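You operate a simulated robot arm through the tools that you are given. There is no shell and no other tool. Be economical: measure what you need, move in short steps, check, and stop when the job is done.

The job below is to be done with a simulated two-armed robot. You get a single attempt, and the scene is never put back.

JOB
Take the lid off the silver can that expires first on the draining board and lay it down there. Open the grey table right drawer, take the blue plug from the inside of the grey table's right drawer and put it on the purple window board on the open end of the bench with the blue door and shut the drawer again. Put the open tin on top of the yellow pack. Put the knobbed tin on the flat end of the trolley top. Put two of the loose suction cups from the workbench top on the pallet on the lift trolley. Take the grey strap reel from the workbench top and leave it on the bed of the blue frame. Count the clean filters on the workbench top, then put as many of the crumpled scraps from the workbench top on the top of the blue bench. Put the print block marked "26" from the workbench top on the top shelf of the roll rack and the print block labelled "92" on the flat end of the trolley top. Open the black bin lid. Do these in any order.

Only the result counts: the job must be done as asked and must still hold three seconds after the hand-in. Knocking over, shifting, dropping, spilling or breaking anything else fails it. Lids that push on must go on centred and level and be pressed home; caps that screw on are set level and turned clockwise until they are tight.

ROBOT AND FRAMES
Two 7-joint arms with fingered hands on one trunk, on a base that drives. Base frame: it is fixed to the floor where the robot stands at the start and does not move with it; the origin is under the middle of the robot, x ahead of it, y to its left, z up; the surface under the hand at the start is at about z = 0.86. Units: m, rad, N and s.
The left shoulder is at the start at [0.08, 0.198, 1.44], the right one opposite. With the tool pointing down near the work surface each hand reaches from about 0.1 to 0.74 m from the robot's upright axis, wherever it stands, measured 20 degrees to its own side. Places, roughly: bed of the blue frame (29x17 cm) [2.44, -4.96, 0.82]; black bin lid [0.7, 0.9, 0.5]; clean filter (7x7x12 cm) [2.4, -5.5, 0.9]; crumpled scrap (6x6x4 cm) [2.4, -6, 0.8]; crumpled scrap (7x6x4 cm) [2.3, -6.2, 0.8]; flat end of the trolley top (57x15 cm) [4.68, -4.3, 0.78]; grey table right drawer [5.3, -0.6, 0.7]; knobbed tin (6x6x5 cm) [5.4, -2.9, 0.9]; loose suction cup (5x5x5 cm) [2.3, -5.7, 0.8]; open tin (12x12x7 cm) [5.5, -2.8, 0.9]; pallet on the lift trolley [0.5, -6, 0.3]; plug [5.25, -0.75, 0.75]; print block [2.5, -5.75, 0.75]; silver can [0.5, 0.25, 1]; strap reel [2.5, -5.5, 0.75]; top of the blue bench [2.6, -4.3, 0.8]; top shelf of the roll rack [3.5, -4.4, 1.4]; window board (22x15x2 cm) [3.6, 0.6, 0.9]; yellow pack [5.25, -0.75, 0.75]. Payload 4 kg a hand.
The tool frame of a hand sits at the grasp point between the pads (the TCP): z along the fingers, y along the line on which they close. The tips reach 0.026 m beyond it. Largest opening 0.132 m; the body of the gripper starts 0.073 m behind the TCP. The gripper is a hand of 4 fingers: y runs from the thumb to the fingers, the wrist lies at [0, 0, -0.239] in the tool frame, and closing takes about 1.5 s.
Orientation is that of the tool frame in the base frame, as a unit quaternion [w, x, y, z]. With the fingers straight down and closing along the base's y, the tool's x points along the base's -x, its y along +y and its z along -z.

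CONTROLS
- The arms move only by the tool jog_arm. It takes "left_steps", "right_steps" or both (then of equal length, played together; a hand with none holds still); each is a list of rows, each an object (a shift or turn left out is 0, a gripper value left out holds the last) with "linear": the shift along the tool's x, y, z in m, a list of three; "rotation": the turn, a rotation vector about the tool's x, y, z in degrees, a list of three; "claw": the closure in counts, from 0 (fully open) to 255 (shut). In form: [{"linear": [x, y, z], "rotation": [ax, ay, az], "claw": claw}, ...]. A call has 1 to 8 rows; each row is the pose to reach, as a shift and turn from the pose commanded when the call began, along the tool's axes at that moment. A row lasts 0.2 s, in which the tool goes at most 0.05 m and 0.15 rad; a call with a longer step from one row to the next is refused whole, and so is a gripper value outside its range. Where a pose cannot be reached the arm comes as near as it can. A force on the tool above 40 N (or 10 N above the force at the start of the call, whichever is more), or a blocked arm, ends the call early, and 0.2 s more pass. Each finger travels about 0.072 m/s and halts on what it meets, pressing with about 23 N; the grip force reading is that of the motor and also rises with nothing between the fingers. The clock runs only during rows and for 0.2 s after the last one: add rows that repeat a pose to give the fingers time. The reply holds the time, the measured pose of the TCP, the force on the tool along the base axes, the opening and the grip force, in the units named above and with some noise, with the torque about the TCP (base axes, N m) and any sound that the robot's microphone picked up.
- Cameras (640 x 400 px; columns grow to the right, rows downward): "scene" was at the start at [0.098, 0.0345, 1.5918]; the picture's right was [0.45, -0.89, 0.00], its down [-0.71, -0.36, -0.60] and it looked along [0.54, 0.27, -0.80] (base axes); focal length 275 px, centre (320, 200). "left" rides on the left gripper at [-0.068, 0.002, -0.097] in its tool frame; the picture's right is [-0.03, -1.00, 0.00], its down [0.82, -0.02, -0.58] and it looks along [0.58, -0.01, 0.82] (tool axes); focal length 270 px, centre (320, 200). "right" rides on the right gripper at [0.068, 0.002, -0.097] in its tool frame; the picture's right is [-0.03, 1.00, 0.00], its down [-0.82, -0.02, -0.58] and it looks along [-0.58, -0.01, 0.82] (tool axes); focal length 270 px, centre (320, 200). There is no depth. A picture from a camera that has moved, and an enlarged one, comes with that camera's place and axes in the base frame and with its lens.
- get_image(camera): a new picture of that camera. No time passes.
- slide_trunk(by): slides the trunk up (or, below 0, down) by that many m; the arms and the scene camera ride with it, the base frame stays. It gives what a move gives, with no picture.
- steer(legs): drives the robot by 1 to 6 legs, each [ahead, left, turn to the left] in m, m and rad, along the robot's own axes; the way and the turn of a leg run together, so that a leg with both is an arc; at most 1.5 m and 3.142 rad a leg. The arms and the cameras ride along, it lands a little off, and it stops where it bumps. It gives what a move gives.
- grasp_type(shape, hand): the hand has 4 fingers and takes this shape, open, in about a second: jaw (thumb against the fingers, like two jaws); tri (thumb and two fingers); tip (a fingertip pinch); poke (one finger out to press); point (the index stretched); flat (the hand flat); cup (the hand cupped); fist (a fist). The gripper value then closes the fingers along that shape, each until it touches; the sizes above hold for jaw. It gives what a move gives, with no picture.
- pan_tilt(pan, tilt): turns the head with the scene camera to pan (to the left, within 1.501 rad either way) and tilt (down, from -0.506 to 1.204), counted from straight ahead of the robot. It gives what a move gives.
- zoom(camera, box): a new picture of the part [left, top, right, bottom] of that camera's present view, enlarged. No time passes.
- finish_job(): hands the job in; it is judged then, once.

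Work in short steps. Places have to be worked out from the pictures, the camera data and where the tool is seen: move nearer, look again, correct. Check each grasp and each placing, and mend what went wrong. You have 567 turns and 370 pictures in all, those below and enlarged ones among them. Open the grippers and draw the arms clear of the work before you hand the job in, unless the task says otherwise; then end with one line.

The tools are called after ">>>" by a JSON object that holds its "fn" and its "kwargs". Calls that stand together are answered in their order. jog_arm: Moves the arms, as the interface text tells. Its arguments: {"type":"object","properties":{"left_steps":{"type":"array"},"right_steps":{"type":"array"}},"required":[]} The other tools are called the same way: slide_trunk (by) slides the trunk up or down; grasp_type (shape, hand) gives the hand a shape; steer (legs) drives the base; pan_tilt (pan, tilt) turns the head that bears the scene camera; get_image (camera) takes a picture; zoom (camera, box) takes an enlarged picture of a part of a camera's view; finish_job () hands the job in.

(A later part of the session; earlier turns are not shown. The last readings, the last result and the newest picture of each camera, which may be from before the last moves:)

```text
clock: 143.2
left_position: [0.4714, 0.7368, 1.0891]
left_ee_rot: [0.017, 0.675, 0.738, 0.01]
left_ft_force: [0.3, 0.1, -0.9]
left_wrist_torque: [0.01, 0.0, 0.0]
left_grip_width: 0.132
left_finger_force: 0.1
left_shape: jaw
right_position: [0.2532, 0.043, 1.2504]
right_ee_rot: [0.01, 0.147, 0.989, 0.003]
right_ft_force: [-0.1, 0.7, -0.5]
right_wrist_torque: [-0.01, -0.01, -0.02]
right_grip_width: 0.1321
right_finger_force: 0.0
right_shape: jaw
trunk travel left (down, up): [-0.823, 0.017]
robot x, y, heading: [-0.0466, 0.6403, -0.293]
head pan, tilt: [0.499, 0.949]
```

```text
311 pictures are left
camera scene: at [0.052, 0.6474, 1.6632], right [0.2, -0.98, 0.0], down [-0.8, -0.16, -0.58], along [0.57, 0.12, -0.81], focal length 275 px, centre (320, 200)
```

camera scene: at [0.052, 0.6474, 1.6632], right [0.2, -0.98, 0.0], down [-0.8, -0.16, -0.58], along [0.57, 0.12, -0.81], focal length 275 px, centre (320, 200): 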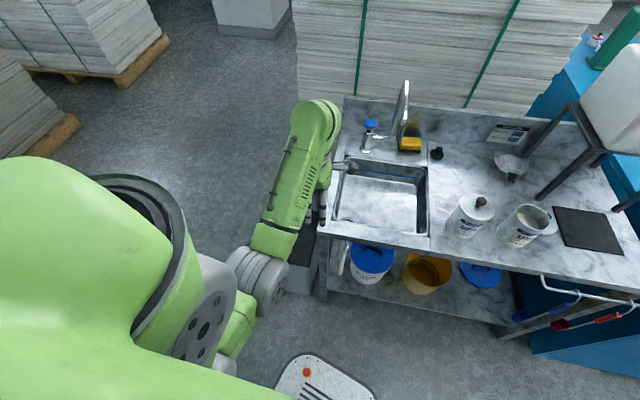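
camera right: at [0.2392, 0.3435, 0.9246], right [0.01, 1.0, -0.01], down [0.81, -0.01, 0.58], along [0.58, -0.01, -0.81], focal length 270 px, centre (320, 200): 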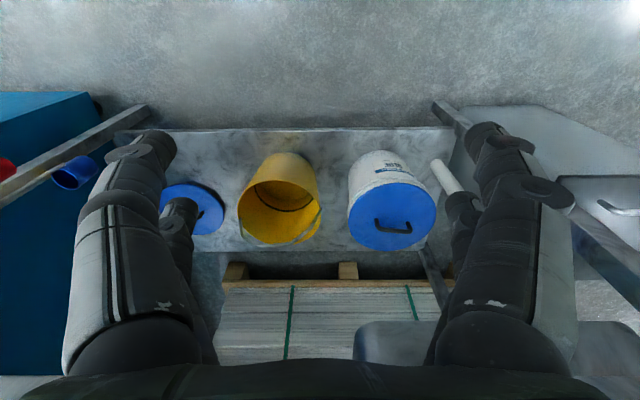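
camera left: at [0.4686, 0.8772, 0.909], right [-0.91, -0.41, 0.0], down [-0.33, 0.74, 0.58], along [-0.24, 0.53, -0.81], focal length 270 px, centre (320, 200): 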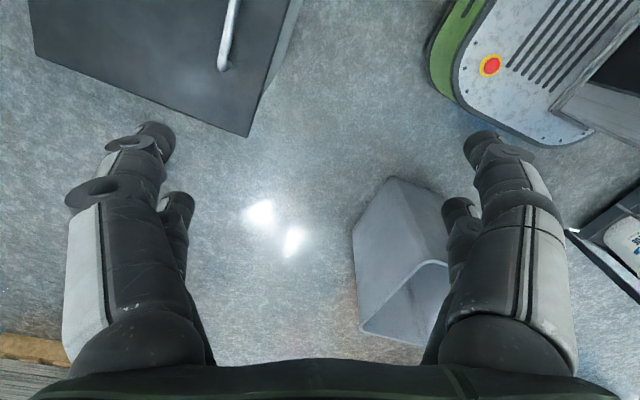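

Hand yaw is nearly right. I move the left hand over the handle, then lower the trunk.

>>> {"fn": "jog_arm", "kwargs": {"left_steps": [{"linear": [0.043, 0.022, 0], "rotation": [0, 0, 5]}, {"linear": [0.086, 0.045, 0], "rotation": [0, 0, 5]}, {"linear": [0.129, 0.067, 0], "rotation": [0, 0, 5]}, {"linear": [0.171, 0.09, 0], "rotation": [0, 0, 5]}, {"linear": [0.171, 0.09, 0], "rotation": [0, 0, 5]}]}}

>>> {"fn": "slide_trunk", "kwargs": {"by": -0.33}}

>>> {"fn": "get_image", "kwargs": {"camera": "left"}}

>>> {"fn": "get_image", "kwargs": {"camera": "scene"}}

```text
clock: 144.4
left_position: [0.5478, 0.9177, 1.0899]
left_ee_rot: [0.018, 0.707, 0.707, 0.009]
left_ft_force: [0.0, 0.3, 0.3]
left_wrist_torque: [0.0, -0.03, 0.03]
left_grip_width: 0.1321
left_finger_force: 0.0
left_shape: jaw
right_position: [0.2541, 0.043, 1.2498]
right_ee_rot: [0.01, 0.147, 0.989, 0.002]
right_ft_force: [-0.7, 0.1, 0.2]
right_wrist_torque: [0.0, -0.01, -0.02]
right_grip_width: 0.1321
right_finger_force: 0.0
right_shape: jaw
trunk travel left (down, up): [-0.823, 0.017]
robot x, y, heading: [-0.047, 0.6431, -0.297]
head pan, tilt: [0.499, 0.949]
```

```text
clock: 147.7
left_position: [0.5445, 0.9162, 0.7602]
left_ee_rot: [0.016, 0.706, 0.708, 0.01]
left_ft_force: [0.2, 0.5, 0.5]
left_wrist_torque: [-0.01, -0.01, -0.01]
left_grip_width: 0.1319
left_finger_force: 0.1
left_shape: jaw
right_position: [0.2533, 0.0432, 0.9203]
right_ee_rot: [0.01, 0.147, 0.989, 0.002]
right_ft_force: [-0.4, 0.7, 0.0]
right_wrist_torque: [0.02, -0.01, -0.01]
right_grip_width: 0.132
right_finger_force: 0.0
right_shape: jaw
trunk travel left (down, up): [-0.493, 0.347]
robot x, y, heading: [-0.0495, 0.6396, -0.293]
head pan, tilt: [0.499, 0.949]
```

```text
310 pictures are left
camera left: at [0.5442, 0.8491, 0.8575], right [-1.0, -0.03, -0.04], down [-0.04, 0.82, 0.57], along [0.01, 0.57, -0.82], focal length 270 px, centre (320, 200)
```

left: 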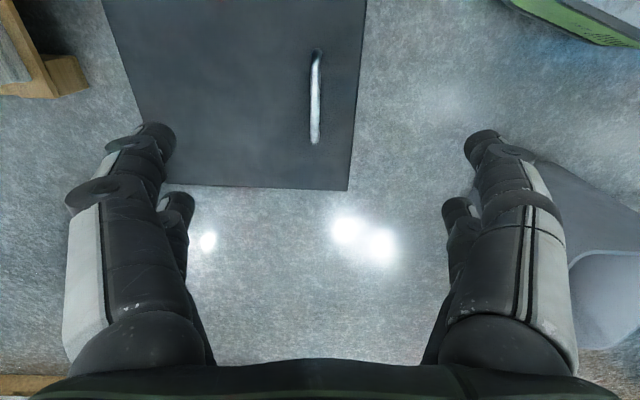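

```text
309 pictures are left
camera scene: at [0.0523, 0.6475, 1.3332], right [0.2, -0.98, 0.0], down [-0.8, -0.16, -0.58], along [0.57, 0.12, -0.81], focal length 275 px, centre (320, 200)
```

scene: 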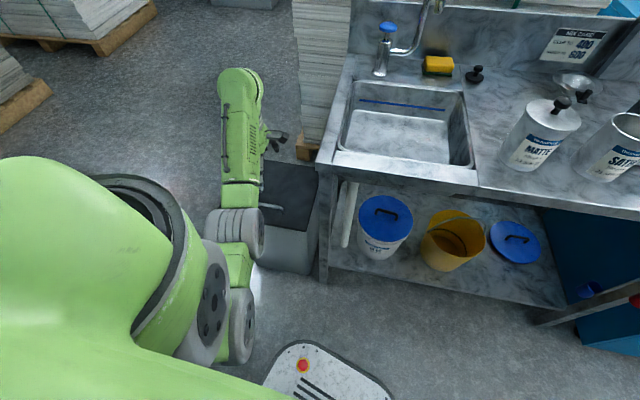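

Handle centre at about (0.556, 0.935). I shift over it and lower to z≈0.62 for another look.

>>> {"fn": "jog_arm", "kwargs": {"left_steps": [{"linear": [0.019, 0.011, 0.045]}, {"linear": [0.019, 0.011, 0.09]}, {"linear": [0.019, 0.011, 0.13]}, {"linear": [0.019, 0.011, 0.13]}]}}

>>> {"fn": "get_image", "kwargs": {"camera": "left"}}

```text
clock: 148.7
left_position: [0.5617, 0.9334, 0.6309]
left_ee_rot: [0.015, 0.706, 0.708, 0.01]
left_ft_force: [-0.4, 0.1, 0.2]
left_wrist_torque: [0.01, -0.03, 0.04]
left_grip_width: 0.1322
left_finger_force: 0.1
left_shape: jaw
right_position: [0.2532, 0.0422, 0.9193]
right_ee_rot: [0.011, 0.147, 0.989, 0.002]
right_ft_force: [0.2, 0.0, -0.3]
right_wrist_torque: [-0.02, 0.0, 0.0]
right_grip_width: 0.132
right_finger_force: 0.1
right_shape: jaw
trunk travel left (down, up): [-0.493, 0.347]
robot x, y, heading: [-0.0508, 0.6391, -0.295]
head pan, tilt: [0.499, 0.949]
```

```text
308 pictures are left
camera left: at [0.56, 0.8672, 0.7276], right [-1.0, -0.03, -0.04], down [-0.04, 0.82, 0.57], along [0.01, 0.57, -0.82], focal length 270 px, centre (320, 200)
```

left: 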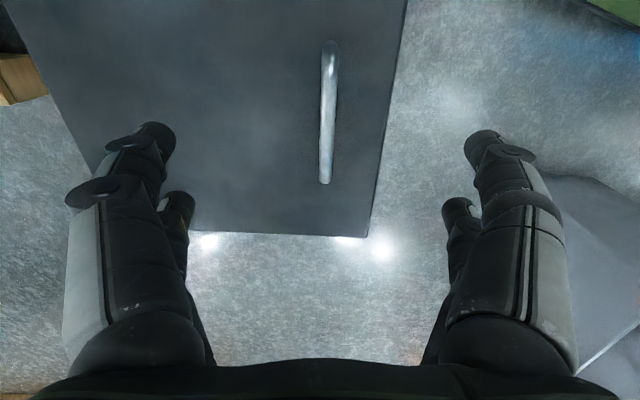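

The bar is at z≈0.53. I lower to 0.537 and close on it.

>>> {"fn": "jog_arm", "kwargs": {"left_steps": [{"linear": [0.002, -0.004, 0.045]}, {"linear": [0.002, -0.004, 0.08]}, {"linear": [0.002, -0.004, 0.094]}, {"linear": [0.002, -0.004, 0.094]}]}}

>>> {"fn": "get_image", "kwargs": {"camera": "left"}}

```text
clock: 149.7
left_position: [0.561, 0.9353, 0.5346]
left_ee_rot: [0.016, 0.706, 0.708, 0.009]
left_ft_force: [0.5, 0.0, -0.3]
left_wrist_torque: [-0.05, 0.03, 0.0]
left_grip_width: 0.1319
left_finger_force: 0.1
left_shape: jaw
right_position: [0.253, 0.0431, 0.919]
right_ee_rot: [0.01, 0.146, 0.989, 0.002]
right_ft_force: [-0.4, -0.1, -0.6]
right_wrist_torque: [-0.01, 0.02, -0.03]
right_grip_width: 0.1319
right_finger_force: 0.0
right_shape: jaw
trunk travel left (down, up): [-0.493, 0.347]
robot x, y, heading: [-0.0469, 0.6345, -0.293]
head pan, tilt: [0.499, 0.949]
```

```text
307 pictures are left
camera left: at [0.5595, 0.868, 0.6331], right [-1.0, -0.03, -0.04], down [-0.04, 0.82, 0.57], along [0.01, 0.57, -0.82], focal length 270 px, centre (320, 200)
```

left: 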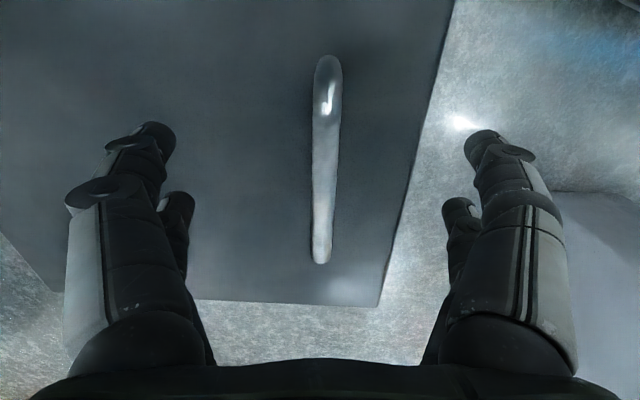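

The bar is between the fingers. Close.

>>> {"fn": "jog_arm", "kwargs": {"left_steps": [{"claw": 255}, {"claw": 255}, {"claw": 255}, {"claw": 255}, {"claw": 255}, {"claw": 255}, {"claw": 255}, {"claw": 255}]}}

>>> {"fn": "get_image", "kwargs": {"camera": "left"}}

```text
clock: 151.5
left_position: [0.5617, 0.9337, 0.5348]
left_ee_rot: [0.017, 0.706, 0.708, 0.009]
left_ft_force: [0.7, 0.1, -2.9]
left_wrist_torque: [-0.01, -0.01, -0.03]
left_grip_width: 0.0047
left_finger_force: 22.8
left_shape: jaw
right_position: [0.2535, 0.0418, 0.9189]
right_ee_rot: [0.01, 0.147, 0.989, 0.002]
right_ft_force: [0.2, 0.3, -0.2]
right_wrist_torque: [0.03, 0.01, -0.01]
right_grip_width: 0.1321
right_finger_force: 0.2
right_shape: jaw
trunk travel left (down, up): [-0.493, 0.347]
robot x, y, heading: [-0.0529, 0.6416, -0.295]
head pan, tilt: [0.499, 0.949]
```

```text
306 pictures are left
camera left: at [0.5595, 0.868, 0.6329], right [-1.0, -0.03, -0.04], down [-0.04, 0.82, 0.57], along [0.01, 0.57, -0.82], focal length 270 px, centre (320, 200)
```

left: 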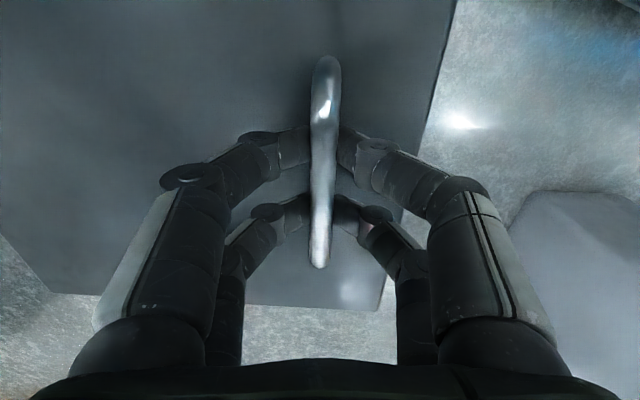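

The fingers cage the bar. To swing the lid over I need to stand closer; I release, rise, and drive 0.13 m toward +x first.

>>> {"fn": "jog_arm", "kwargs": {"left_steps": [{"claw": 128}, {"claw": 0}, {"claw": 0}, {"claw": 0}, {"claw": 0}, {"claw": 0}, {"linear": [0, 0, -0.045]}, {"linear": [0, 0, -0.09]}]}}

>>> {"fn": "steer", "kwargs": {"legs": [[0.125, 0.038, 0]]}}

>>> {"fn": "pan_tilt", "kwargs": {"pan": -0.4, "tilt": 1.1}}

>>> {"fn": "get_image", "kwargs": {"camera": "scene"}}

```text
clock: 153.3
left_position: [0.5573, 0.9356, 0.6267]
left_ee_rot: [0.016, 0.706, 0.708, 0.01]
left_ft_force: [0.1, 0.0, 0.4]
left_wrist_torque: [0.01, -0.01, 0.0]
left_grip_width: 0.1321
left_finger_force: 0.0
left_shape: jaw
right_position: [0.2525, 0.0413, 0.9189]
right_ee_rot: [0.01, 0.147, 0.989, 0.002]
right_ft_force: [-0.8, -0.4, 0.0]
right_wrist_torque: [0.03, 0.02, 0.02]
right_grip_width: 0.132
right_finger_force: 0.2
right_shape: jaw
trunk travel left (down, up): [-0.493, 0.347]
robot x, y, heading: [-0.0466, 0.6423, -0.304]
head pan, tilt: [0.499, 0.949]
```

```text
clock: 154.6
left_position: [0.6894, 0.9333, 0.6263]
left_ee_rot: [0.016, 0.707, 0.707, 0.009]
left_ft_force: [0.7, 0.2, -0.6]
left_wrist_torque: [0.01, 0.0, 0.01]
left_grip_width: 0.1319
left_finger_force: 0.0
left_shape: jaw
right_position: [0.383, 0.042, 0.9198]
right_ee_rot: [0.011, 0.147, 0.989, 0.002]
right_ft_force: [0.7, -0.2, -0.4]
right_wrist_torque: [-0.04, 0.01, 0.04]
right_grip_width: 0.1318
right_finger_force: 0.0
right_shape: jaw
trunk travel left (down, up): [-0.493, 0.347]
robot x, y, heading: [0.0817, 0.6407, -0.299]
head pan, tilt: [0.499, 0.949]
```

```text
clock: 155.8
left_position: [0.6881, 0.934, 0.6261]
left_ee_rot: [0.016, 0.706, 0.708, 0.01]
left_ft_force: [0.0, 0.0, 0.0]
left_wrist_torque: [0.03, 0.0, -0.01]
left_grip_width: 0.1318
left_finger_force: 0.1
left_shape: jaw
right_position: [0.3834, 0.042, 0.919]
right_ee_rot: [0.01, 0.147, 0.989, 0.001]
right_ft_force: [0.1, -0.8, 0.4]
right_wrist_torque: [0.01, -0.02, 0.01]
right_grip_width: 0.1326
right_finger_force: 0.0
right_shape: jaw
trunk travel left (down, up): [-0.493, 0.347]
robot x, y, heading: [0.0871, 0.6369, -0.29]
head pan, tilt: [-0.4, 1.1]
```

```text
305 pictures are left
camera scene: at [0.1613, 0.5918, 1.3229], right [-0.64, -0.77, 0.0], down [-0.68, 0.57, -0.45], along [0.35, -0.29, -0.89], focal length 275 px, centre (320, 200)
```

scene: 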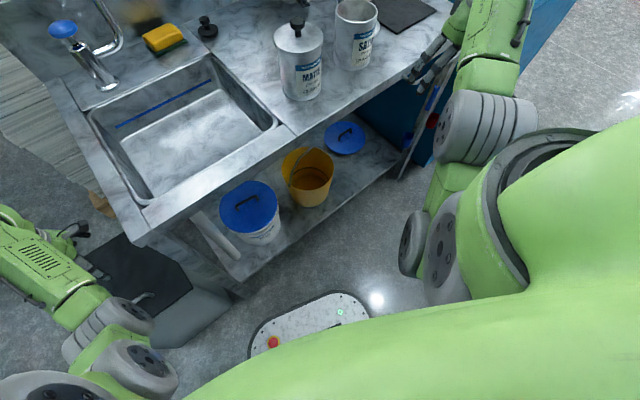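

Still clear. To reach the lid's upright position I go another 0.08 m forward.

>>> {"fn": "steer", "kwargs": {"legs": [[0.077, 0.023, 0]]}}

>>> {"fn": "jog_arm", "kwargs": {"left_steps": [{"linear": [0.0, -0.045, -0.02]}, {"linear": [0, -0.09, -0.02]}, {"linear": [0, -0.135, -0.02]}, {"linear": [0, -0.18, -0.02]}, {"linear": [0, -0.205, -0.02]}, {"linear": [0, -0.205, -0.02]}]}}

>>> {"fn": "get_image", "kwargs": {"camera": "left"}}

```text
clock: 156.8
left_position: [0.7679, 0.9342, 0.6255]
left_ee_rot: [0.015, 0.706, 0.708, 0.01]
left_ft_force: [1.0, -0.2, -0.9]
left_wrist_torque: [-0.01, 0.04, 0.02]
left_grip_width: 0.1319
left_finger_force: 0.1
left_shape: jaw
right_position: [0.4626, 0.0413, 0.9183]
right_ee_rot: [0.01, 0.148, 0.989, 0.002]
right_ft_force: [0.3, 0.4, 1.0]
right_wrist_torque: [-0.02, -0.02, 0.03]
right_grip_width: 0.1322
right_finger_force: 0.1
right_shape: jaw
trunk travel left (down, up): [-0.493, 0.347]
robot x, y, heading: [0.1607, 0.6397, -0.294]
head pan, tilt: [-0.4, 1.1]
```

```text
clock: 158.2
left_position: [0.5633, 0.9345, 0.6384]
left_ee_rot: [0.016, 0.706, 0.708, 0.009]
left_ft_force: [-0.2, -0.4, 0.3]
left_wrist_torque: [0.0, -0.02, 0.01]
left_grip_width: 0.132
left_finger_force: 0.1
left_shape: jaw
right_position: [0.4621, 0.0418, 0.9196]
right_ee_rot: [0.01, 0.147, 0.989, 0.002]
right_ft_force: [-0.3, 0.2, 0.4]
right_wrist_torque: [-0.02, 0.01, 0.04]
right_grip_width: 0.1321
right_finger_force: 0.0
right_shape: jaw
trunk travel left (down, up): [-0.493, 0.347]
robot x, y, heading: [0.161, 0.6416, -0.295]
head pan, tilt: [-0.4, 1.1]
```

```text
304 pictures are left
camera left: at [0.5609, 0.8674, 0.7362], right [-1.0, -0.03, -0.04], down [-0.04, 0.82, 0.57], along [0.01, 0.57, -0.82], focal length 270 px, centre (320, 200)
```

left: 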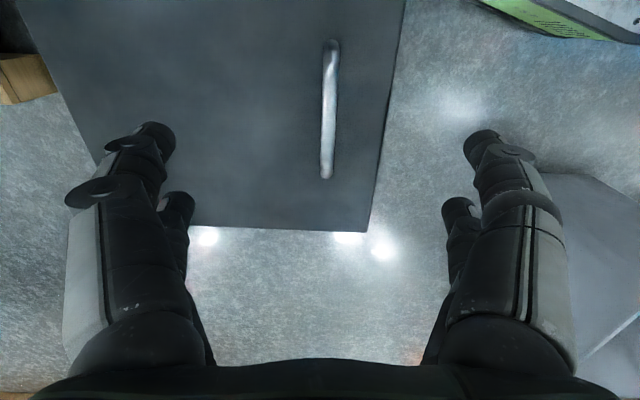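

Back over the handle; lower and close again.

>>> {"fn": "jog_arm", "kwargs": {"left_steps": [{"linear": [0.002, -0.005, 0.045]}, {"linear": [0.002, -0.005, 0.085]}, {"linear": [0.002, -0.005, 0.104]}]}}

>>> {"fn": "jog_arm", "kwargs": {"left_steps": [{"claw": 255}, {"claw": 255}, {"claw": 255}, {"claw": 255}, {"claw": 255}, {"claw": 255}, {"claw": 255}, {"claw": 255}]}}

>>> {"fn": "get_image", "kwargs": {"camera": "left"}}

```text
clock: 159.0
left_position: [0.5606, 0.9352, 0.5334]
left_ee_rot: [0.016, 0.706, 0.708, 0.01]
left_ft_force: [0.1, 0.2, -0.8]
left_wrist_torque: [0.0, -0.02, 0.01]
left_grip_width: 0.1318
left_finger_force: 0.1
left_shape: jaw
right_position: [0.4631, 0.0411, 0.9196]
right_ee_rot: [0.01, 0.147, 0.989, 0.002]
right_ft_force: [1.3, -0.4, -0.1]
right_wrist_torque: [-0.01, -0.01, 0.01]
right_grip_width: 0.1321
right_finger_force: 0.0
right_shape: jaw
trunk travel left (down, up): [-0.493, 0.347]
robot x, y, heading: [0.1601, 0.6375, -0.299]
head pan, tilt: [-0.4, 1.1]
```

```text
clock: 160.8
left_position: [0.5624, 0.9355, 0.5346]
left_ee_rot: [0.017, 0.706, 0.708, 0.009]
left_ft_force: [1.3, 0.5, -3.6]
left_wrist_torque: [0.07, 0.0, 0.02]
left_grip_width: 0.0015
left_finger_force: 23.2
left_shape: jaw
right_position: [0.4626, 0.0414, 0.9195]
right_ee_rot: [0.009, 0.148, 0.989, 0.002]
right_ft_force: [1.0, 1.0, -0.3]
right_wrist_torque: [0.02, -0.02, -0.03]
right_grip_width: 0.1315
right_finger_force: 0.1
right_shape: jaw
trunk travel left (down, up): [-0.493, 0.347]
robot x, y, heading: [0.161, 0.6407, -0.297]
head pan, tilt: [-0.4, 1.1]
```

```text
303 pictures are left
camera left: at [0.5607, 0.8684, 0.6315], right [-1.0, -0.03, -0.04], down [-0.04, 0.82, 0.57], along [0.01, 0.57, -0.82], focal length 270 px, centre (320, 200)
```

left: 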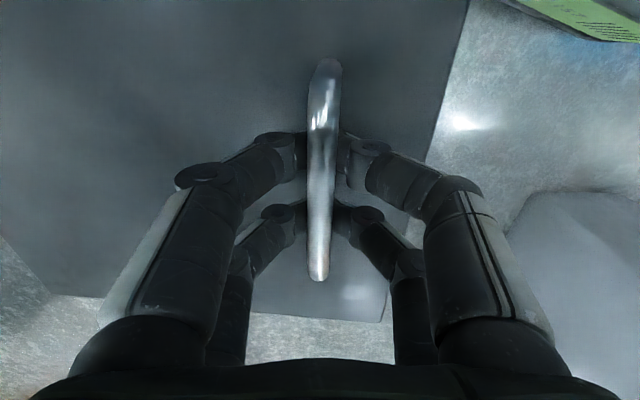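

Grip is on the bar. I lift along the hinge arc to about 45°, tilting the hand slightly with it.

>>> {"fn": "jog_arm", "kwargs": {"left_steps": [{"linear": [0, 0.008, -0.04], "rotation": [2, 0, 0]}, {"linear": [0, 0.023, -0.077], "rotation": [4, 0, 0]}, {"linear": [0, 0.044, -0.1115], "rotation": [6, 0, 0]}, {"linear": [0, 0.065, -0.136], "rotation": [8, 0, 0]}, {"linear": [0, 0.086, -0.155], "rotation": [10, 0, 0]}, {"linear": [0, 0.086, -0.155], "rotation": [10, 0, 0]}]}}

>>> {"fn": "pan_tilt", "kwargs": {"pan": 0.7, "tilt": 0.9}}

>>> {"fn": "get_image", "kwargs": {"camera": "scene"}}

>>> {"fn": "get_image", "kwargs": {"camera": "left"}}

```text
clock: 161.8
left_position: [0.6141, 0.9346, 0.6526]
left_ee_rot: [-0.028, 0.708, 0.705, -0.041]
left_ft_force: [25.0, 3.3, -25.8]
left_wrist_torque: [0.1, 0.11, 0.09]
left_grip_width: 0.0001
left_finger_force: 22.8
left_shape: jaw
right_position: [0.467, 0.0435, 0.9184]
right_ee_rot: [0.008, 0.148, 0.989, 0.001]
right_ft_force: [-0.3, 0.4, 0.7]
right_wrist_torque: [0.01, -0.01, -0.03]
right_grip_width: 0.1321
right_finger_force: 0.0
right_shape: jaw
trunk travel left (down, up): [-0.493, 0.347]
robot x, y, heading: [0.1603, 0.6363, -0.292]
head pan, tilt: [-0.4, 1.1]
stopped in row 4 (left hand): the force on the tool passed its limit at 42 N (the readings are from after the stop); the commanded pose is now the measured one
```

```text
clock: 163.1
left_position: [0.6141, 0.9359, 0.6528]
left_ee_rot: [-0.029, 0.707, 0.706, -0.039]
left_ft_force: [27.5, 1.2, -29.6]
left_wrist_torque: [0.1, 0.18, 0.05]
left_grip_width: 0.0
left_finger_force: 23.1
left_shape: jaw
right_position: [0.467, 0.0416, 0.9172]
right_ee_rot: [0.008, 0.149, 0.989, 0.001]
right_ft_force: [-0.5, 0.7, -0.4]
right_wrist_torque: [-0.01, -0.02, 0.0]
right_grip_width: 0.1321
right_finger_force: 0.0
right_shape: jaw
trunk travel left (down, up): [-0.493, 0.347]
robot x, y, heading: [0.1632, 0.6416, -0.302]
head pan, tilt: [0.7, 0.901]
```

```text
302 pictures are left
camera scene: at [0.269, 0.6635, 1.336], right [0.39, -0.92, 0.0], down [-0.73, -0.31, -0.62], along [0.57, 0.24, -0.79], focal length 275 px, centre (320, 200)
```

scene: 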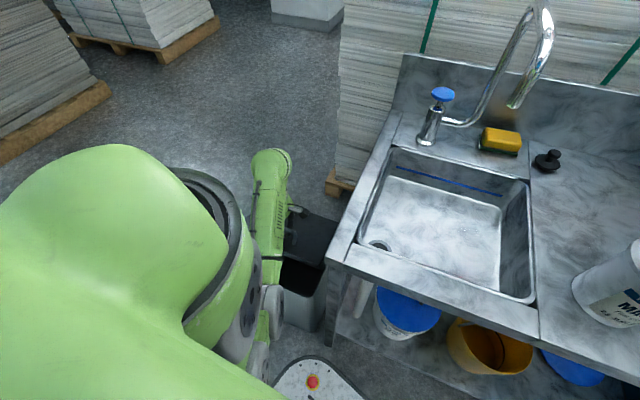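

```text
301 pictures are left
camera left: at [0.6255, 0.869, 0.7497], right [-1.0, -0.02, 0.1], down [0.04, 0.83, 0.56], along [-0.09, 0.56, -0.82], focal length 270 px, centre (320, 200)
```

left: 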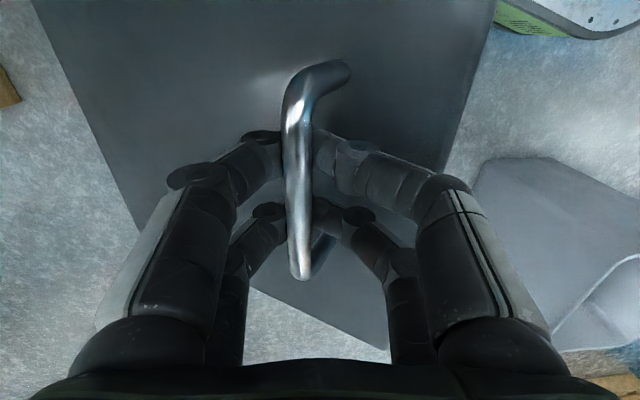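

The lid is about 30° up. The force shows the arc is a bit too wide, so I continue on a slightly tighter arc toward 70°.

>>> {"fn": "jog_arm", "kwargs": {"left_steps": [{"linear": [0, 0.028, -0.029], "rotation": [3, 0, 0]}, {"linear": [0, 0.062, -0.053], "rotation": [6, 0, 0]}, {"linear": [0, 0.096, -0.075], "rotation": [9, 0, 0]}, {"linear": [0, 0.132, -0.09], "rotation": [12, 0, 0]}]}}

>>> {"fn": "get_image", "kwargs": {"camera": "left"}}

>>> {"fn": "zoom", "kwargs": {"camera": "scene", "box": [230, 100, 390, 350]}}

```text
clock: 164.1
left_position: [0.7524, 0.9352, 0.7293]
left_ee_rot: [-0.103, 0.7, 0.697, -0.115]
left_ft_force: [3.8, -3.8, -25.0]
left_wrist_torque: [0.01, 0.25, -0.02]
left_grip_width: 0.0
left_finger_force: 23.3
left_shape: jaw
right_position: [0.4666, 0.0425, 0.9175]
right_ee_rot: [0.008, 0.149, 0.989, 0.002]
right_ft_force: [0.5, 0.1, 0.5]
right_wrist_torque: [0.01, 0.03, -0.02]
right_grip_width: 0.1319
right_finger_force: 0.0
right_shape: jaw
trunk travel left (down, up): [-0.493, 0.347]
robot x, y, heading: [0.1629, 0.6374, -0.299]
head pan, tilt: [0.7, 0.901]
```

```text
300 pictures are left
camera left: at [0.7837, 0.8695, 0.8221], right [-0.95, -0.02, 0.31], down [0.16, 0.82, 0.54], along [-0.26, 0.56, -0.78], focal length 270 px, centre (320, 200)
```

left: 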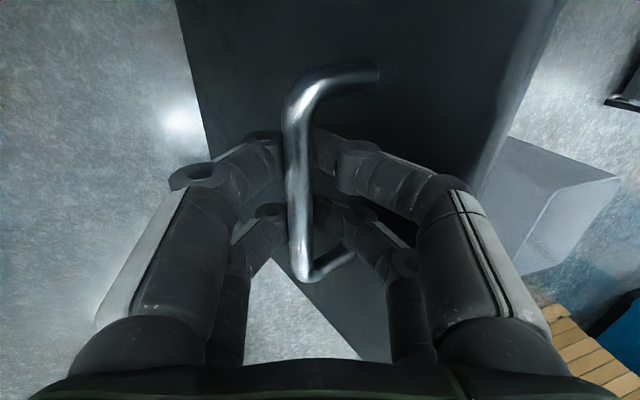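

```text
1.60 times, centred on (310, 225) of scene
camera zoom: at [0.2679, 0.6628, 1.336], right [0.39, -0.92, 0.0], down [-0.72, -0.31, -0.62], along [0.57, 0.24, -0.79], focal length 440 px, centre (336, 160)
```

zoom: 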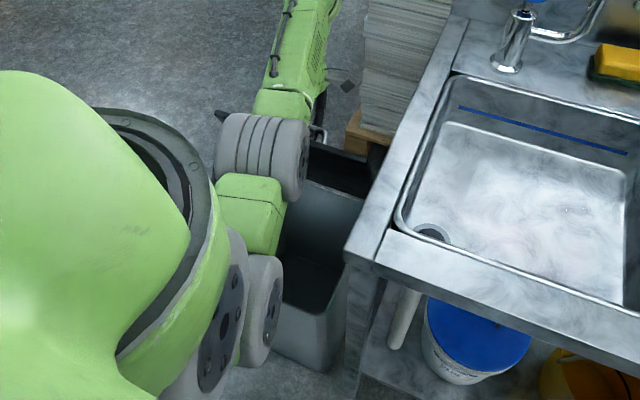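

About 70° now. I push on +x by 7 cm, rotating the hand slightly back to stay in reach.

>>> {"fn": "jog_arm", "kwargs": {"left_steps": [{"linear": [0, 0.024, -0.006], "rotation": [-1, 0, 0]}, {"linear": [0, 0.047, -0.009], "rotation": [-3, 0, 0]}, {"linear": [0, 0.069, -0.012], "rotation": [-6, 0, 0]}]}}

>>> {"fn": "get_image", "kwargs": {"camera": "left"}}

```text
clock: 164.9
left_position: [0.8202, 0.9354, 0.7277]
left_ee_rot: [-0.062, 0.705, 0.703, -0.07]
left_ft_force: [-2.3, 1.9, 6.3]
left_wrist_torque: [-0.18, 0.59, -0.06]
left_grip_width: 0.0002
left_finger_force: 22.9
left_shape: jaw
right_position: [0.4626, 0.0396, 0.9206]
right_ee_rot: [0.011, 0.148, 0.989, 0.003]
right_ft_force: [0.0, -0.7, 0.2]
right_wrist_torque: [0.0, 0.0, 0.01]
right_grip_width: 0.1319
right_finger_force: 0.1
right_shape: jaw
trunk travel left (down, up): [-0.493, 0.347]
robot x, y, heading: [0.1642, 0.6408, -0.292]
head pan, tilt: [0.7, 0.901]
```

```text
298 pictures are left
camera left: at [0.8398, 0.8688, 0.8233], right [-0.98, -0.02, 0.19], down [0.09, 0.82, 0.56], along [-0.17, 0.57, -0.81], focal length 270 px, centre (320, 200)
```

left: 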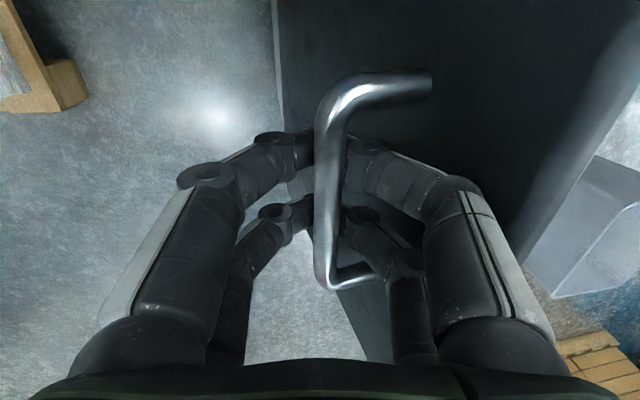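

Near vertical and light now. A bit further past vertical.

>>> {"fn": "jog_arm", "kwargs": {"left_steps": [{"linear": [0, 0.02, 0.0], "rotation": [-3, 0, 0]}, {"linear": [0, 0.04, 0.004], "rotation": [-6, 0, 0]}, {"linear": [0, 0.055, 0.01], "rotation": [-9, 0, 0]}]}}

>>> {"fn": "get_image", "kwargs": {"camera": "left"}}

>>> {"fn": "zoom", "kwargs": {"camera": "scene", "box": [230, 100, 390, 350]}}

```text
clock: 165.6
left_position: [0.8685, 0.9348, 0.7231]
left_ee_rot: [-0.013, 0.706, 0.708, -0.022]
left_ft_force: [-4.2, -5.0, 30.5]
left_wrist_torque: [-0.61, 3.12, 0.56]
left_grip_width: 0.0
left_finger_force: 22.7
left_shape: jaw
right_position: [0.4612, 0.0402, 0.9189]
right_ee_rot: [0.011, 0.148, 0.989, 0.003]
right_ft_force: [1.3, 0.9, -0.3]
right_wrist_torque: [-0.02, 0.0, 0.01]
right_grip_width: 0.1318
right_finger_force: 0.0
right_shape: jaw
trunk travel left (down, up): [-0.493, 0.347]
robot x, y, heading: [0.1628, 0.6423, -0.3]
head pan, tilt: [0.7, 0.901]
stopped in row 3 (left hand): the force on the tool passed its limit at 46 N (the readings are from after the stop); the commanded pose is now the measured one
```

```text
297 pictures are left
camera left: at [0.8746, 0.8683, 0.8198], right [-1.0, -0.03, 0.05], down [0.01, 0.82, 0.57], along [-0.06, 0.57, -0.82], focal length 270 px, centre (320, 200)
```

left: 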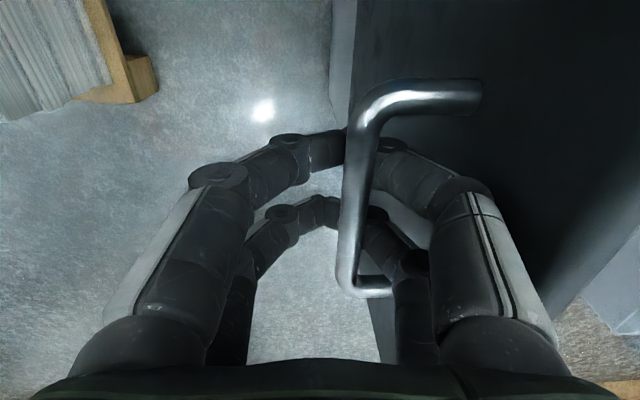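

```text
1.60 times, centred on (310, 225) of scene
camera zoom: at [0.2592, 0.6601, 1.3371], right [0.39, -0.92, 0.0], down [-0.72, -0.31, -0.62], along [0.57, 0.24, -0.78], focal length 440 px, centre (336, 160)
```

zoom: 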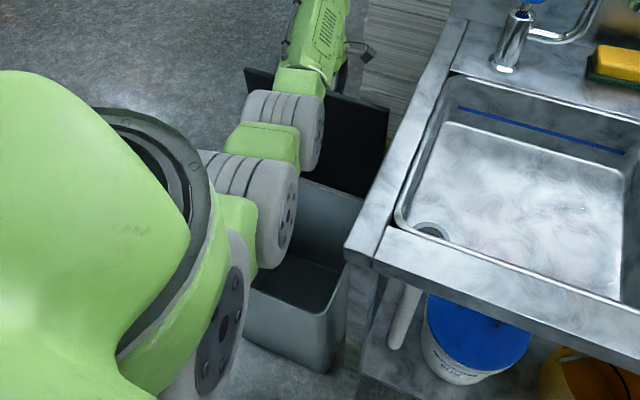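

The lid is just past vertical with the hand on its far side. I open the fingers slightly and rise off the bar, then check whether the lid stays.

>>> {"fn": "jog_arm", "kwargs": {"left_steps": [{"linear": [0, 0.004, -0.003], "claw": 230}, {"linear": [0, 0.006, -0.004], "claw": 205}, {"linear": [0, 0.006, -0.004], "claw": 190}, {"linear": [0, 0.006, -0.004], "claw": 190}]}}

>>> {"fn": "get_image", "kwargs": {"camera": "left"}}

```text
clock: 166.6
left_position: [0.8725, 0.9364, 0.7182]
left_ee_rot: [-0.017, 0.706, 0.707, -0.026]
left_ft_force: [-0.6, -1.7, -4.1]
left_wrist_torque: [0.11, -0.11, 0.05]
left_grip_width: 0.0334
left_finger_force: 0.1
left_shape: jaw
right_position: [0.4641, 0.0414, 0.9191]
right_ee_rot: [0.01, 0.149, 0.989, 0.002]
right_ft_force: [-0.5, -1.1, 0.1]
right_wrist_torque: [-0.02, 0.01, 0.02]
right_grip_width: 0.1321
right_finger_force: 0.1
right_shape: jaw
trunk travel left (down, up): [-0.493, 0.347]
robot x, y, heading: [0.1641, 0.6404, -0.303]
head pan, tilt: [0.7, 0.901]
```

```text
295 pictures are left
camera left: at [0.8812, 0.8696, 0.8153], right [-1.0, -0.03, 0.06], down [0.01, 0.82, 0.57], along [-0.07, 0.57, -0.82], focal length 270 px, centre (320, 200)
```

left: 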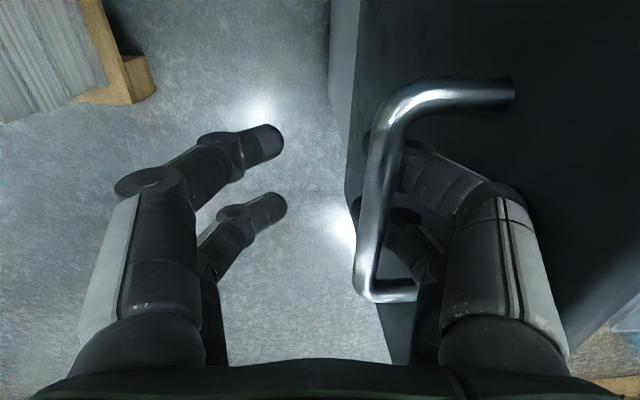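

The inner fingers lie between bar and lid; lifting straight up should free them.

>>> {"fn": "jog_arm", "kwargs": {"left_steps": [{"linear": [0, 0, -0.03]}, {"linear": [0, 0, -0.06]}, {"linear": [0, 0, -0.09]}, {"linear": [0, 0, -0.12]}]}}

>>> {"fn": "get_image", "kwargs": {"camera": "left"}}

>>> {"fn": "get_image", "kwargs": {"camera": "scene"}}

```text
clock: 167.6
left_position: [0.8803, 0.9373, 0.8404]
left_ee_rot: [-0.016, 0.706, 0.707, -0.025]
left_ft_force: [0.0, 0.0, -0.8]
left_wrist_torque: [-0.03, -0.03, 0.02]
left_grip_width: 0.0331
left_finger_force: 0.1
left_shape: jaw
right_position: [0.4625, 0.0405, 0.9188]
right_ee_rot: [0.01, 0.149, 0.989, 0.002]
right_ft_force: [0.0, 0.0, -0.9]
right_wrist_torque: [0.02, -0.01, 0.0]
right_grip_width: 0.1319
right_finger_force: 0.1
right_shape: jaw
trunk travel left (down, up): [-0.493, 0.347]
robot x, y, heading: [0.1625, 0.6399, -0.296]
head pan, tilt: [0.7, 0.901]
```

```text
294 pictures are left
camera left: at [0.8879, 0.8707, 0.9378], right [-1.0, -0.03, 0.06], down [0.01, 0.82, 0.57], along [-0.06, 0.57, -0.82], focal length 270 px, centre (320, 200)
```

left: 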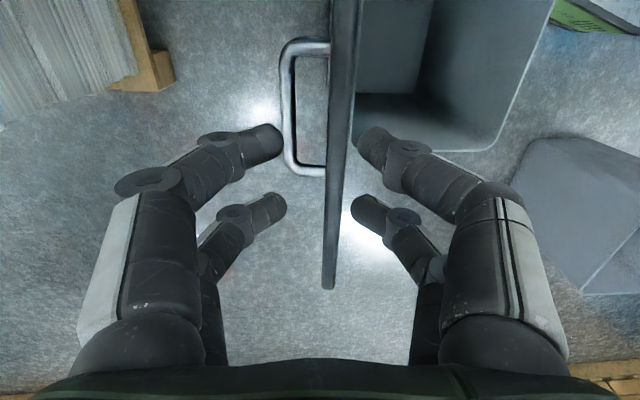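

```text
293 pictures are left
camera scene: at [0.2613, 0.6613, 1.3368], right [0.39, -0.92, 0.0], down [-0.72, -0.31, -0.62], along [0.57, 0.24, -0.78], focal length 275 px, centre (320, 200)
```

scene: 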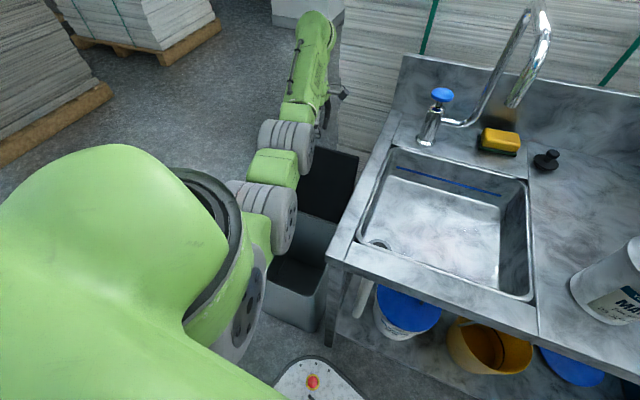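

The lid stands open by itself. I rise with the trunk and retract the left arm.

>>> {"fn": "slide_trunk", "kwargs": {"by": 0.33}}

>>> {"fn": "jog_arm", "kwargs": {"left_steps": [{"linear": [0, -0.045, 0], "claw": 0}, {"linear": [0, -0.09, 0]}, {"linear": [0, -0.135, 0]}, {"linear": [0, -0.18, 0]}, {"linear": [0, -0.225, 0]}, {"linear": [0, -0.27, 0]}, {"linear": [0, -0.31, 0]}]}}

>>> {"fn": "zoom", "kwargs": {"camera": "scene", "box": [220, 100, 480, 350]}}

```text
clock: 170.9
left_position: [0.8811, 0.9372, 1.1699]
left_ee_rot: [-0.017, 0.707, 0.707, -0.025]
left_ft_force: [0.0, -1.5, -0.5]
left_wrist_torque: [0.01, -0.02, 0.02]
left_grip_width: 0.0334
left_finger_force: 0.0
left_shape: jaw
right_position: [0.4637, 0.0402, 1.2488]
right_ee_rot: [0.01, 0.148, 0.989, 0.002]
right_ft_force: [0.0, 0.8, -0.5]
right_wrist_torque: [-0.01, 0.0, 0.02]
right_grip_width: 0.1319
right_finger_force: 0.0
right_shape: jaw
trunk travel left (down, up): [-0.823, 0.017]
robot x, y, heading: [0.1616, 0.6388, -0.294]
head pan, tilt: [0.7, 0.901]
```

```text
clock: 172.5
left_position: [0.5885, 0.9431, 1.0779]
left_ee_rot: [-0.015, 0.706, 0.707, -0.021]
left_ft_force: [-0.5, -0.3, 0.8]
left_wrist_torque: [0.05, -0.05, 0.01]
left_grip_width: 0.1317
left_finger_force: 0.1
left_shape: jaw
left hand out of reach, approached as far as the arm can: row 4, 5, 6, 7
right_position: [0.4614, 0.0413, 1.2499]
right_ee_rot: [0.012, 0.149, 0.989, 0.003]
right_ft_force: [0.6, -0.1, -0.9]
right_wrist_torque: [0.03, -0.02, 0.04]
right_grip_width: 0.132
right_finger_force: 0.1
right_shape: jaw
trunk travel left (down, up): [-0.823, 0.017]
robot x, y, heading: [0.1603, 0.6381, -0.295]
head pan, tilt: [0.7, 0.901]
```

```text
1.60 times, centred on (350, 225) of scene
camera zoom: at [0.2585, 0.6609, 1.6669], right [0.39, -0.92, 0.0], down [-0.72, -0.31, -0.62], along [0.57, 0.24, -0.78], focal length 440 px, centre (272, 160)
```

zoom: 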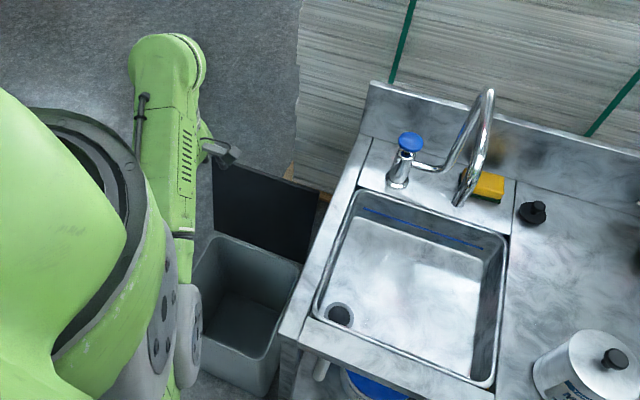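

Bin lid is open. Now I back away from the bench, turn to face −y, and look at the way.

>>> {"fn": "steer", "kwargs": {"legs": [[-0.3, 0, 0], [0, 0, -1.28]]}}

>>> {"fn": "pan_tilt", "kwargs": {"pan": 0.0, "tilt": 0.4}}

>>> {"fn": "get_image", "kwargs": {"camera": "scene"}}

```text
clock: 177.7
left_position: [0.2867, 0.4081, 1.0757]
left_ee_rot: [-0.027, 0.988, 0.149, -0.008]
left_ft_force: [-0.1, -0.1, 0.8]
left_wrist_torque: [0.01, 0.01, -0.01]
left_grip_width: 0.1316
left_finger_force: 0.1
left_shape: jaw
right_position: [-0.6123, 0.2661, 1.2492]
right_ee_rot: [0.01, 0.708, 0.706, -0.004]
right_ft_force: [0.7, -0.5, 0.5]
right_wrist_torque: [-0.02, 0.0, -0.01]
right_grip_width: 0.132
right_finger_force: 0.1
right_shape: jaw
trunk travel left (down, up): [-0.823, 0.017]
robot x, y, heading: [-0.1254, 0.7277, -1.57]
head pan, tilt: [0.7, 0.901]
```

```text
clock: 178.8
left_position: [0.2868, 0.4065, 1.0753]
left_ee_rot: [-0.026, 0.989, 0.148, -0.008]
left_ft_force: [-0.1, 0.1, -0.6]
left_wrist_torque: [0.01, 0.03, -0.01]
left_grip_width: 0.132
left_finger_force: 0.0
left_shape: jaw
right_position: [-0.6126, 0.2662, 1.2495]
right_ee_rot: [0.009, 0.708, 0.707, -0.004]
right_ft_force: [0.4, 0.5, -0.8]
right_wrist_torque: [0.01, 0.01, -0.01]
right_grip_width: 0.132
right_finger_force: 0.1
right_shape: jaw
trunk travel left (down, up): [-0.823, 0.017]
robot x, y, heading: [-0.1266, 0.7282, -1.573]
head pan, tilt: [0.0, 0.4]
```

```text
291 pictures are left
camera scene: at [-0.1267, 0.6067, 1.7096], right [-1.0, 0.0, 0.0], down [0.0, 0.39, -0.92], along [0.0, -0.92, -0.39], focal length 275 px, centre (320, 200)
```

scene: 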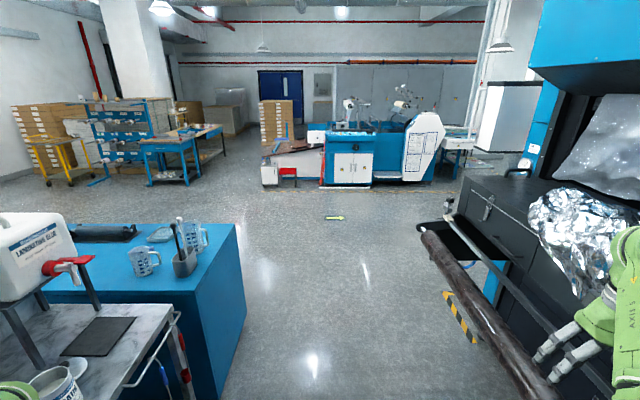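

Right hand is near the machine; I try pulling it inward (robot-left) and test mobility.

>>> {"fn": "jog_arm", "kwargs": {"right_steps": [{"linear": [0, 0.04, 0]}, {"linear": [0, 0.08, 0]}, {"linear": [0, 0.12, 0]}, {"linear": [0, 0.12, 0]}]}}

>>> {"fn": "pan_tilt", "kwargs": {"pan": -0.6, "tilt": 0.7}}

>>> {"fn": "get_image", "kwargs": {"camera": "scene"}}

```text
clock: 179.8
left_position: [0.2874, 0.4081, 1.0763]
left_ee_rot: [-0.025, 0.989, 0.147, -0.008]
left_ft_force: [-0.5, 0.1, -0.7]
left_wrist_torque: [0.01, -0.04, 0.01]
left_grip_width: 0.1322
left_finger_force: 0.0
left_shape: jaw
right_position: [-0.5173, 0.2076, 1.2325]
right_ee_rot: [0.009, 0.707, 0.707, -0.005]
right_ft_force: [-0.1, -0.5, 0.1]
right_wrist_torque: [-0.01, 0.01, 0.01]
right_grip_width: 0.1321
right_finger_force: 0.0
right_shape: jaw
right hand out of reach, approached as far as the arm can: row 1, 2, 3, 4
trunk travel left (down, up): [-0.823, 0.017]
robot x, y, heading: [-0.1265, 0.7298, -1.57]
head pan, tilt: [0.0, 0.4]
```

```text
clock: 180.8
left_position: [0.2873, 0.4077, 1.0756]
left_ee_rot: [-0.025, 0.989, 0.147, -0.008]
left_ft_force: [0.1, 0.6, 0.5]
left_wrist_torque: [0.02, 0.02, -0.01]
left_grip_width: 0.1319
left_finger_force: 0.1
left_shape: jaw
right_position: [-0.5148, 0.2087, 1.2299]
right_ee_rot: [0.009, 0.708, 0.706, -0.004]
right_ft_force: [-0.2, -0.5, 0.6]
right_wrist_torque: [0.0, 0.0, 0.01]
right_grip_width: 0.1318
right_finger_force: 0.1
right_shape: jaw
trunk travel left (down, up): [-0.823, 0.017]
robot x, y, heading: [-0.1278, 0.7291, -1.579]
head pan, tilt: [-0.6, 0.7]
```

```text
290 pictures are left
camera scene: at [-0.1744, 0.629, 1.6829], right [-0.83, 0.56, 0.0], down [0.36, 0.53, -0.77], along [-0.43, -0.63, -0.64], focal length 275 px, centre (320, 200)
```

scene: 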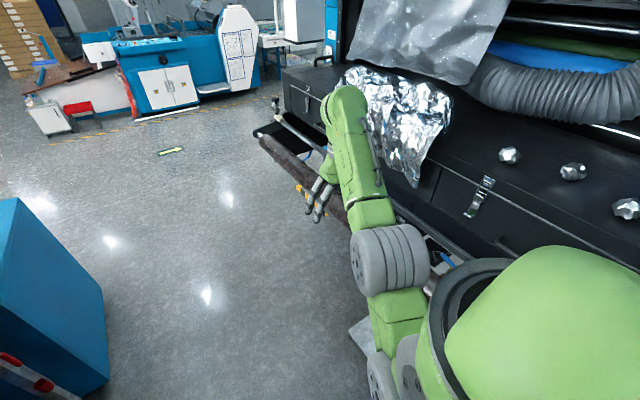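

The band limits grow with height, so the right arm is likely normal. The way −y is open; I drive 2.4 m along it, then turn to face +x.

>>> {"fn": "steer", "kwargs": {"legs": [[1.2, 0, 0], [1.2, 0, 0], [0, 0, 1.57]]}}

>>> {"fn": "jog_arm", "kwargs": {"right_steps": [{"linear": [0, 0, 0.05]}, {"linear": [0, 0, 0.1]}, {"linear": [0, 0, 0.15]}, {"linear": [0, 0, 0.2]}, {"linear": [0, 0, 0.2]}]}}

>>> {"fn": "pan_tilt", "kwargs": {"pan": 0.0, "tilt": 0.3}}

>>> {"fn": "get_image", "kwargs": {"camera": "scene"}}

```text
clock: 196.3
left_position: [0.1785, -1.2567, 1.0753]
left_ee_rot: [-0.013, 0.595, 0.804, -0.023]
left_ft_force: [0.8, -0.3, 0.2]
left_wrist_torque: [0.03, -0.03, 0.0]
left_grip_width: 0.1319
left_finger_force: 0.1
left_shape: jaw
right_position: [0.38, -2.0587, 1.2308]
right_ee_rot: [0.01, 0.001, 1.0, 0.004]
right_ft_force: [-0.3, -0.6, -0.4]
right_wrist_torque: [-0.01, 0.04, 0.04]
right_grip_width: 0.132
right_finger_force: 0.1
right_shape: jaw
trunk travel left (down, up): [-0.823, 0.017]
robot x, y, heading: [-0.14, -1.6678, -0.002]
head pan, tilt: [-0.6, 0.7]
```

```text
clock: 197.6
left_position: [0.1789, -1.2554, 1.0751]
left_ee_rot: [-0.012, 0.594, 0.804, -0.024]
left_ft_force: [-0.4, 0.0, -0.1]
left_wrist_torque: [0.04, 0.01, -0.01]
left_grip_width: 0.1319
left_finger_force: 0.1
left_shape: jaw
right_position: [0.3833, -2.0575, 1.0309]
right_ee_rot: [0.01, 0.001, 1.0, 0.003]
right_ft_force: [1.5, 0.5, -0.9]
right_wrist_torque: [0.02, -0.02, -0.02]
right_grip_width: 0.1318
right_finger_force: 0.0
right_shape: jaw
trunk travel left (down, up): [-0.823, 0.017]
robot x, y, heading: [-0.1416, -1.6688, 0.005]
head pan, tilt: [-0.6, 0.7]
```

```text
clock: 198.6
left_position: [0.1778, -1.255, 1.0755]
left_ee_rot: [-0.012, 0.595, 0.803, -0.023]
left_ft_force: [0.5, 0.6, 1.1]
left_wrist_torque: [-0.02, 0.0, -0.04]
left_grip_width: 0.1319
left_finger_force: 0.0
left_shape: jaw
right_position: [0.3838, -2.0578, 1.0292]
right_ee_rot: [0.009, 0.001, 1.0, 0.004]
right_ft_force: [0.2, -0.5, -0.8]
right_wrist_torque: [0.02, 0.0, -0.01]
right_grip_width: 0.1318
right_finger_force: 0.2
right_shape: jaw
trunk travel left (down, up): [-0.823, 0.017]
robot x, y, heading: [-0.1403, -1.669, 0.001]
head pan, tilt: [0.0, 0.3]
```

```text
289 pictures are left
camera scene: at [-0.0166, -1.67, 1.7189], right [0.0, -1.0, 0.0], down [-0.3, 0.0, -0.96], along [0.96, 0.0, -0.3], focal length 275 px, centre (320, 200)
```

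scene: 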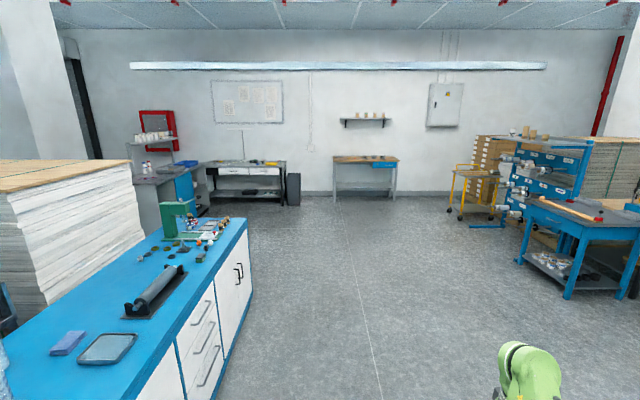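

The floor is open. I tuck the right arm, then drive 4.3 m toward the far wall.

>>> {"fn": "jog_arm", "kwargs": {"right_steps": [{"linear": [0.04, 0.01, 0]}, {"linear": [0.08, 0.02, 0]}, {"linear": [0.12, 0.03, 0]}, {"linear": [0.15, 0.04, 0]}]}}

>>> {"fn": "steer", "kwargs": {"legs": [[1.45, 0, 0], [1.45, 0, 0], [1.2, 0, 0], [0, 0.6, 0]]}}

>>> {"fn": "pan_tilt", "kwargs": {"pan": 0.1, "tilt": 0.6}}

>>> {"fn": "get_image", "kwargs": {"camera": "scene"}}

```text
clock: 199.6
left_position: [0.1783, -1.2555, 1.0767]
left_ee_rot: [-0.012, 0.595, 0.803, -0.024]
left_ft_force: [-0.1, 0.5, 0.6]
left_wrist_torque: [0.0, -0.03, -0.03]
left_grip_width: 0.1321
left_finger_force: 0.1
left_shape: jaw
right_position: [0.2339, -2.0174, 1.0276]
right_ee_rot: [0.01, 0.001, 1.0, 0.004]
right_ft_force: [0.6, -0.1, 0.5]
right_wrist_torque: [-0.03, -0.01, 0.03]
right_grip_width: 0.132
right_finger_force: 0.0
right_shape: jaw
trunk travel left (down, up): [-0.823, 0.017]
robot x, y, heading: [-0.1387, -1.6689, 0.001]
head pan, tilt: [0.0, 0.3]
```

```text
clock: 222.2
left_position: [4.2963, -0.6988, 1.0757]
left_ee_rot: [-0.014, 0.601, 0.799, -0.023]
left_ft_force: [-0.2, 1.3, -0.7]
left_wrist_torque: [0.04, 0.0, 0.03]
left_grip_width: 0.1321
left_finger_force: 0.1
left_shape: jaw
right_position: [4.3387, -1.4602, 1.0265]
right_ee_rot: [0.01, 0.009, 1.0, 0.004]
right_ft_force: [-0.2, -0.5, 0.4]
right_wrist_torque: [0.0, -0.02, -0.02]
right_grip_width: 0.1318
right_finger_force: 0.1
right_shape: jaw
trunk travel left (down, up): [-0.823, 0.017]
robot x, y, heading: [3.9694, -1.1055, -0.018]
head pan, tilt: [0.0, 0.3]
```

```text
clock: 223.0
left_position: [4.2969, -0.696, 1.0765]
left_ee_rot: [-0.012, 0.601, 0.799, -0.023]
left_ft_force: [-0.1, 0.3, -0.2]
left_wrist_torque: [-0.02, 0.02, 0.0]
left_grip_width: 0.1317
left_finger_force: 0.0
left_shape: jaw
right_position: [4.3388, -1.46, 1.028]
right_ee_rot: [0.01, 0.008, 1.0, 0.003]
right_ft_force: [0.7, 0.4, 0.4]
right_wrist_torque: [-0.03, 0.03, 0.0]
right_grip_width: 0.1319
right_finger_force: 0.0
right_shape: jaw
trunk travel left (down, up): [-0.823, 0.017]
robot x, y, heading: [3.9678, -1.1085, -0.021]
head pan, tilt: [0.099, 0.6]
```

```text
288 pictures are left
camera scene: at [4.0886, -1.0987, 1.6915], right [0.08, -1.0, 0.0], down [-0.56, -0.05, -0.83], along [0.82, 0.07, -0.56], focal length 275 px, centre (320, 200)
```

scene: 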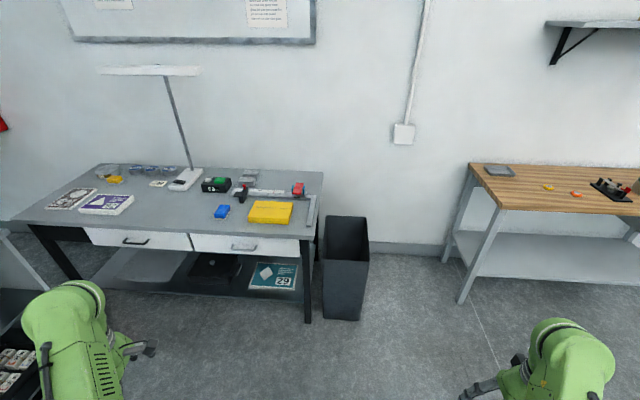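

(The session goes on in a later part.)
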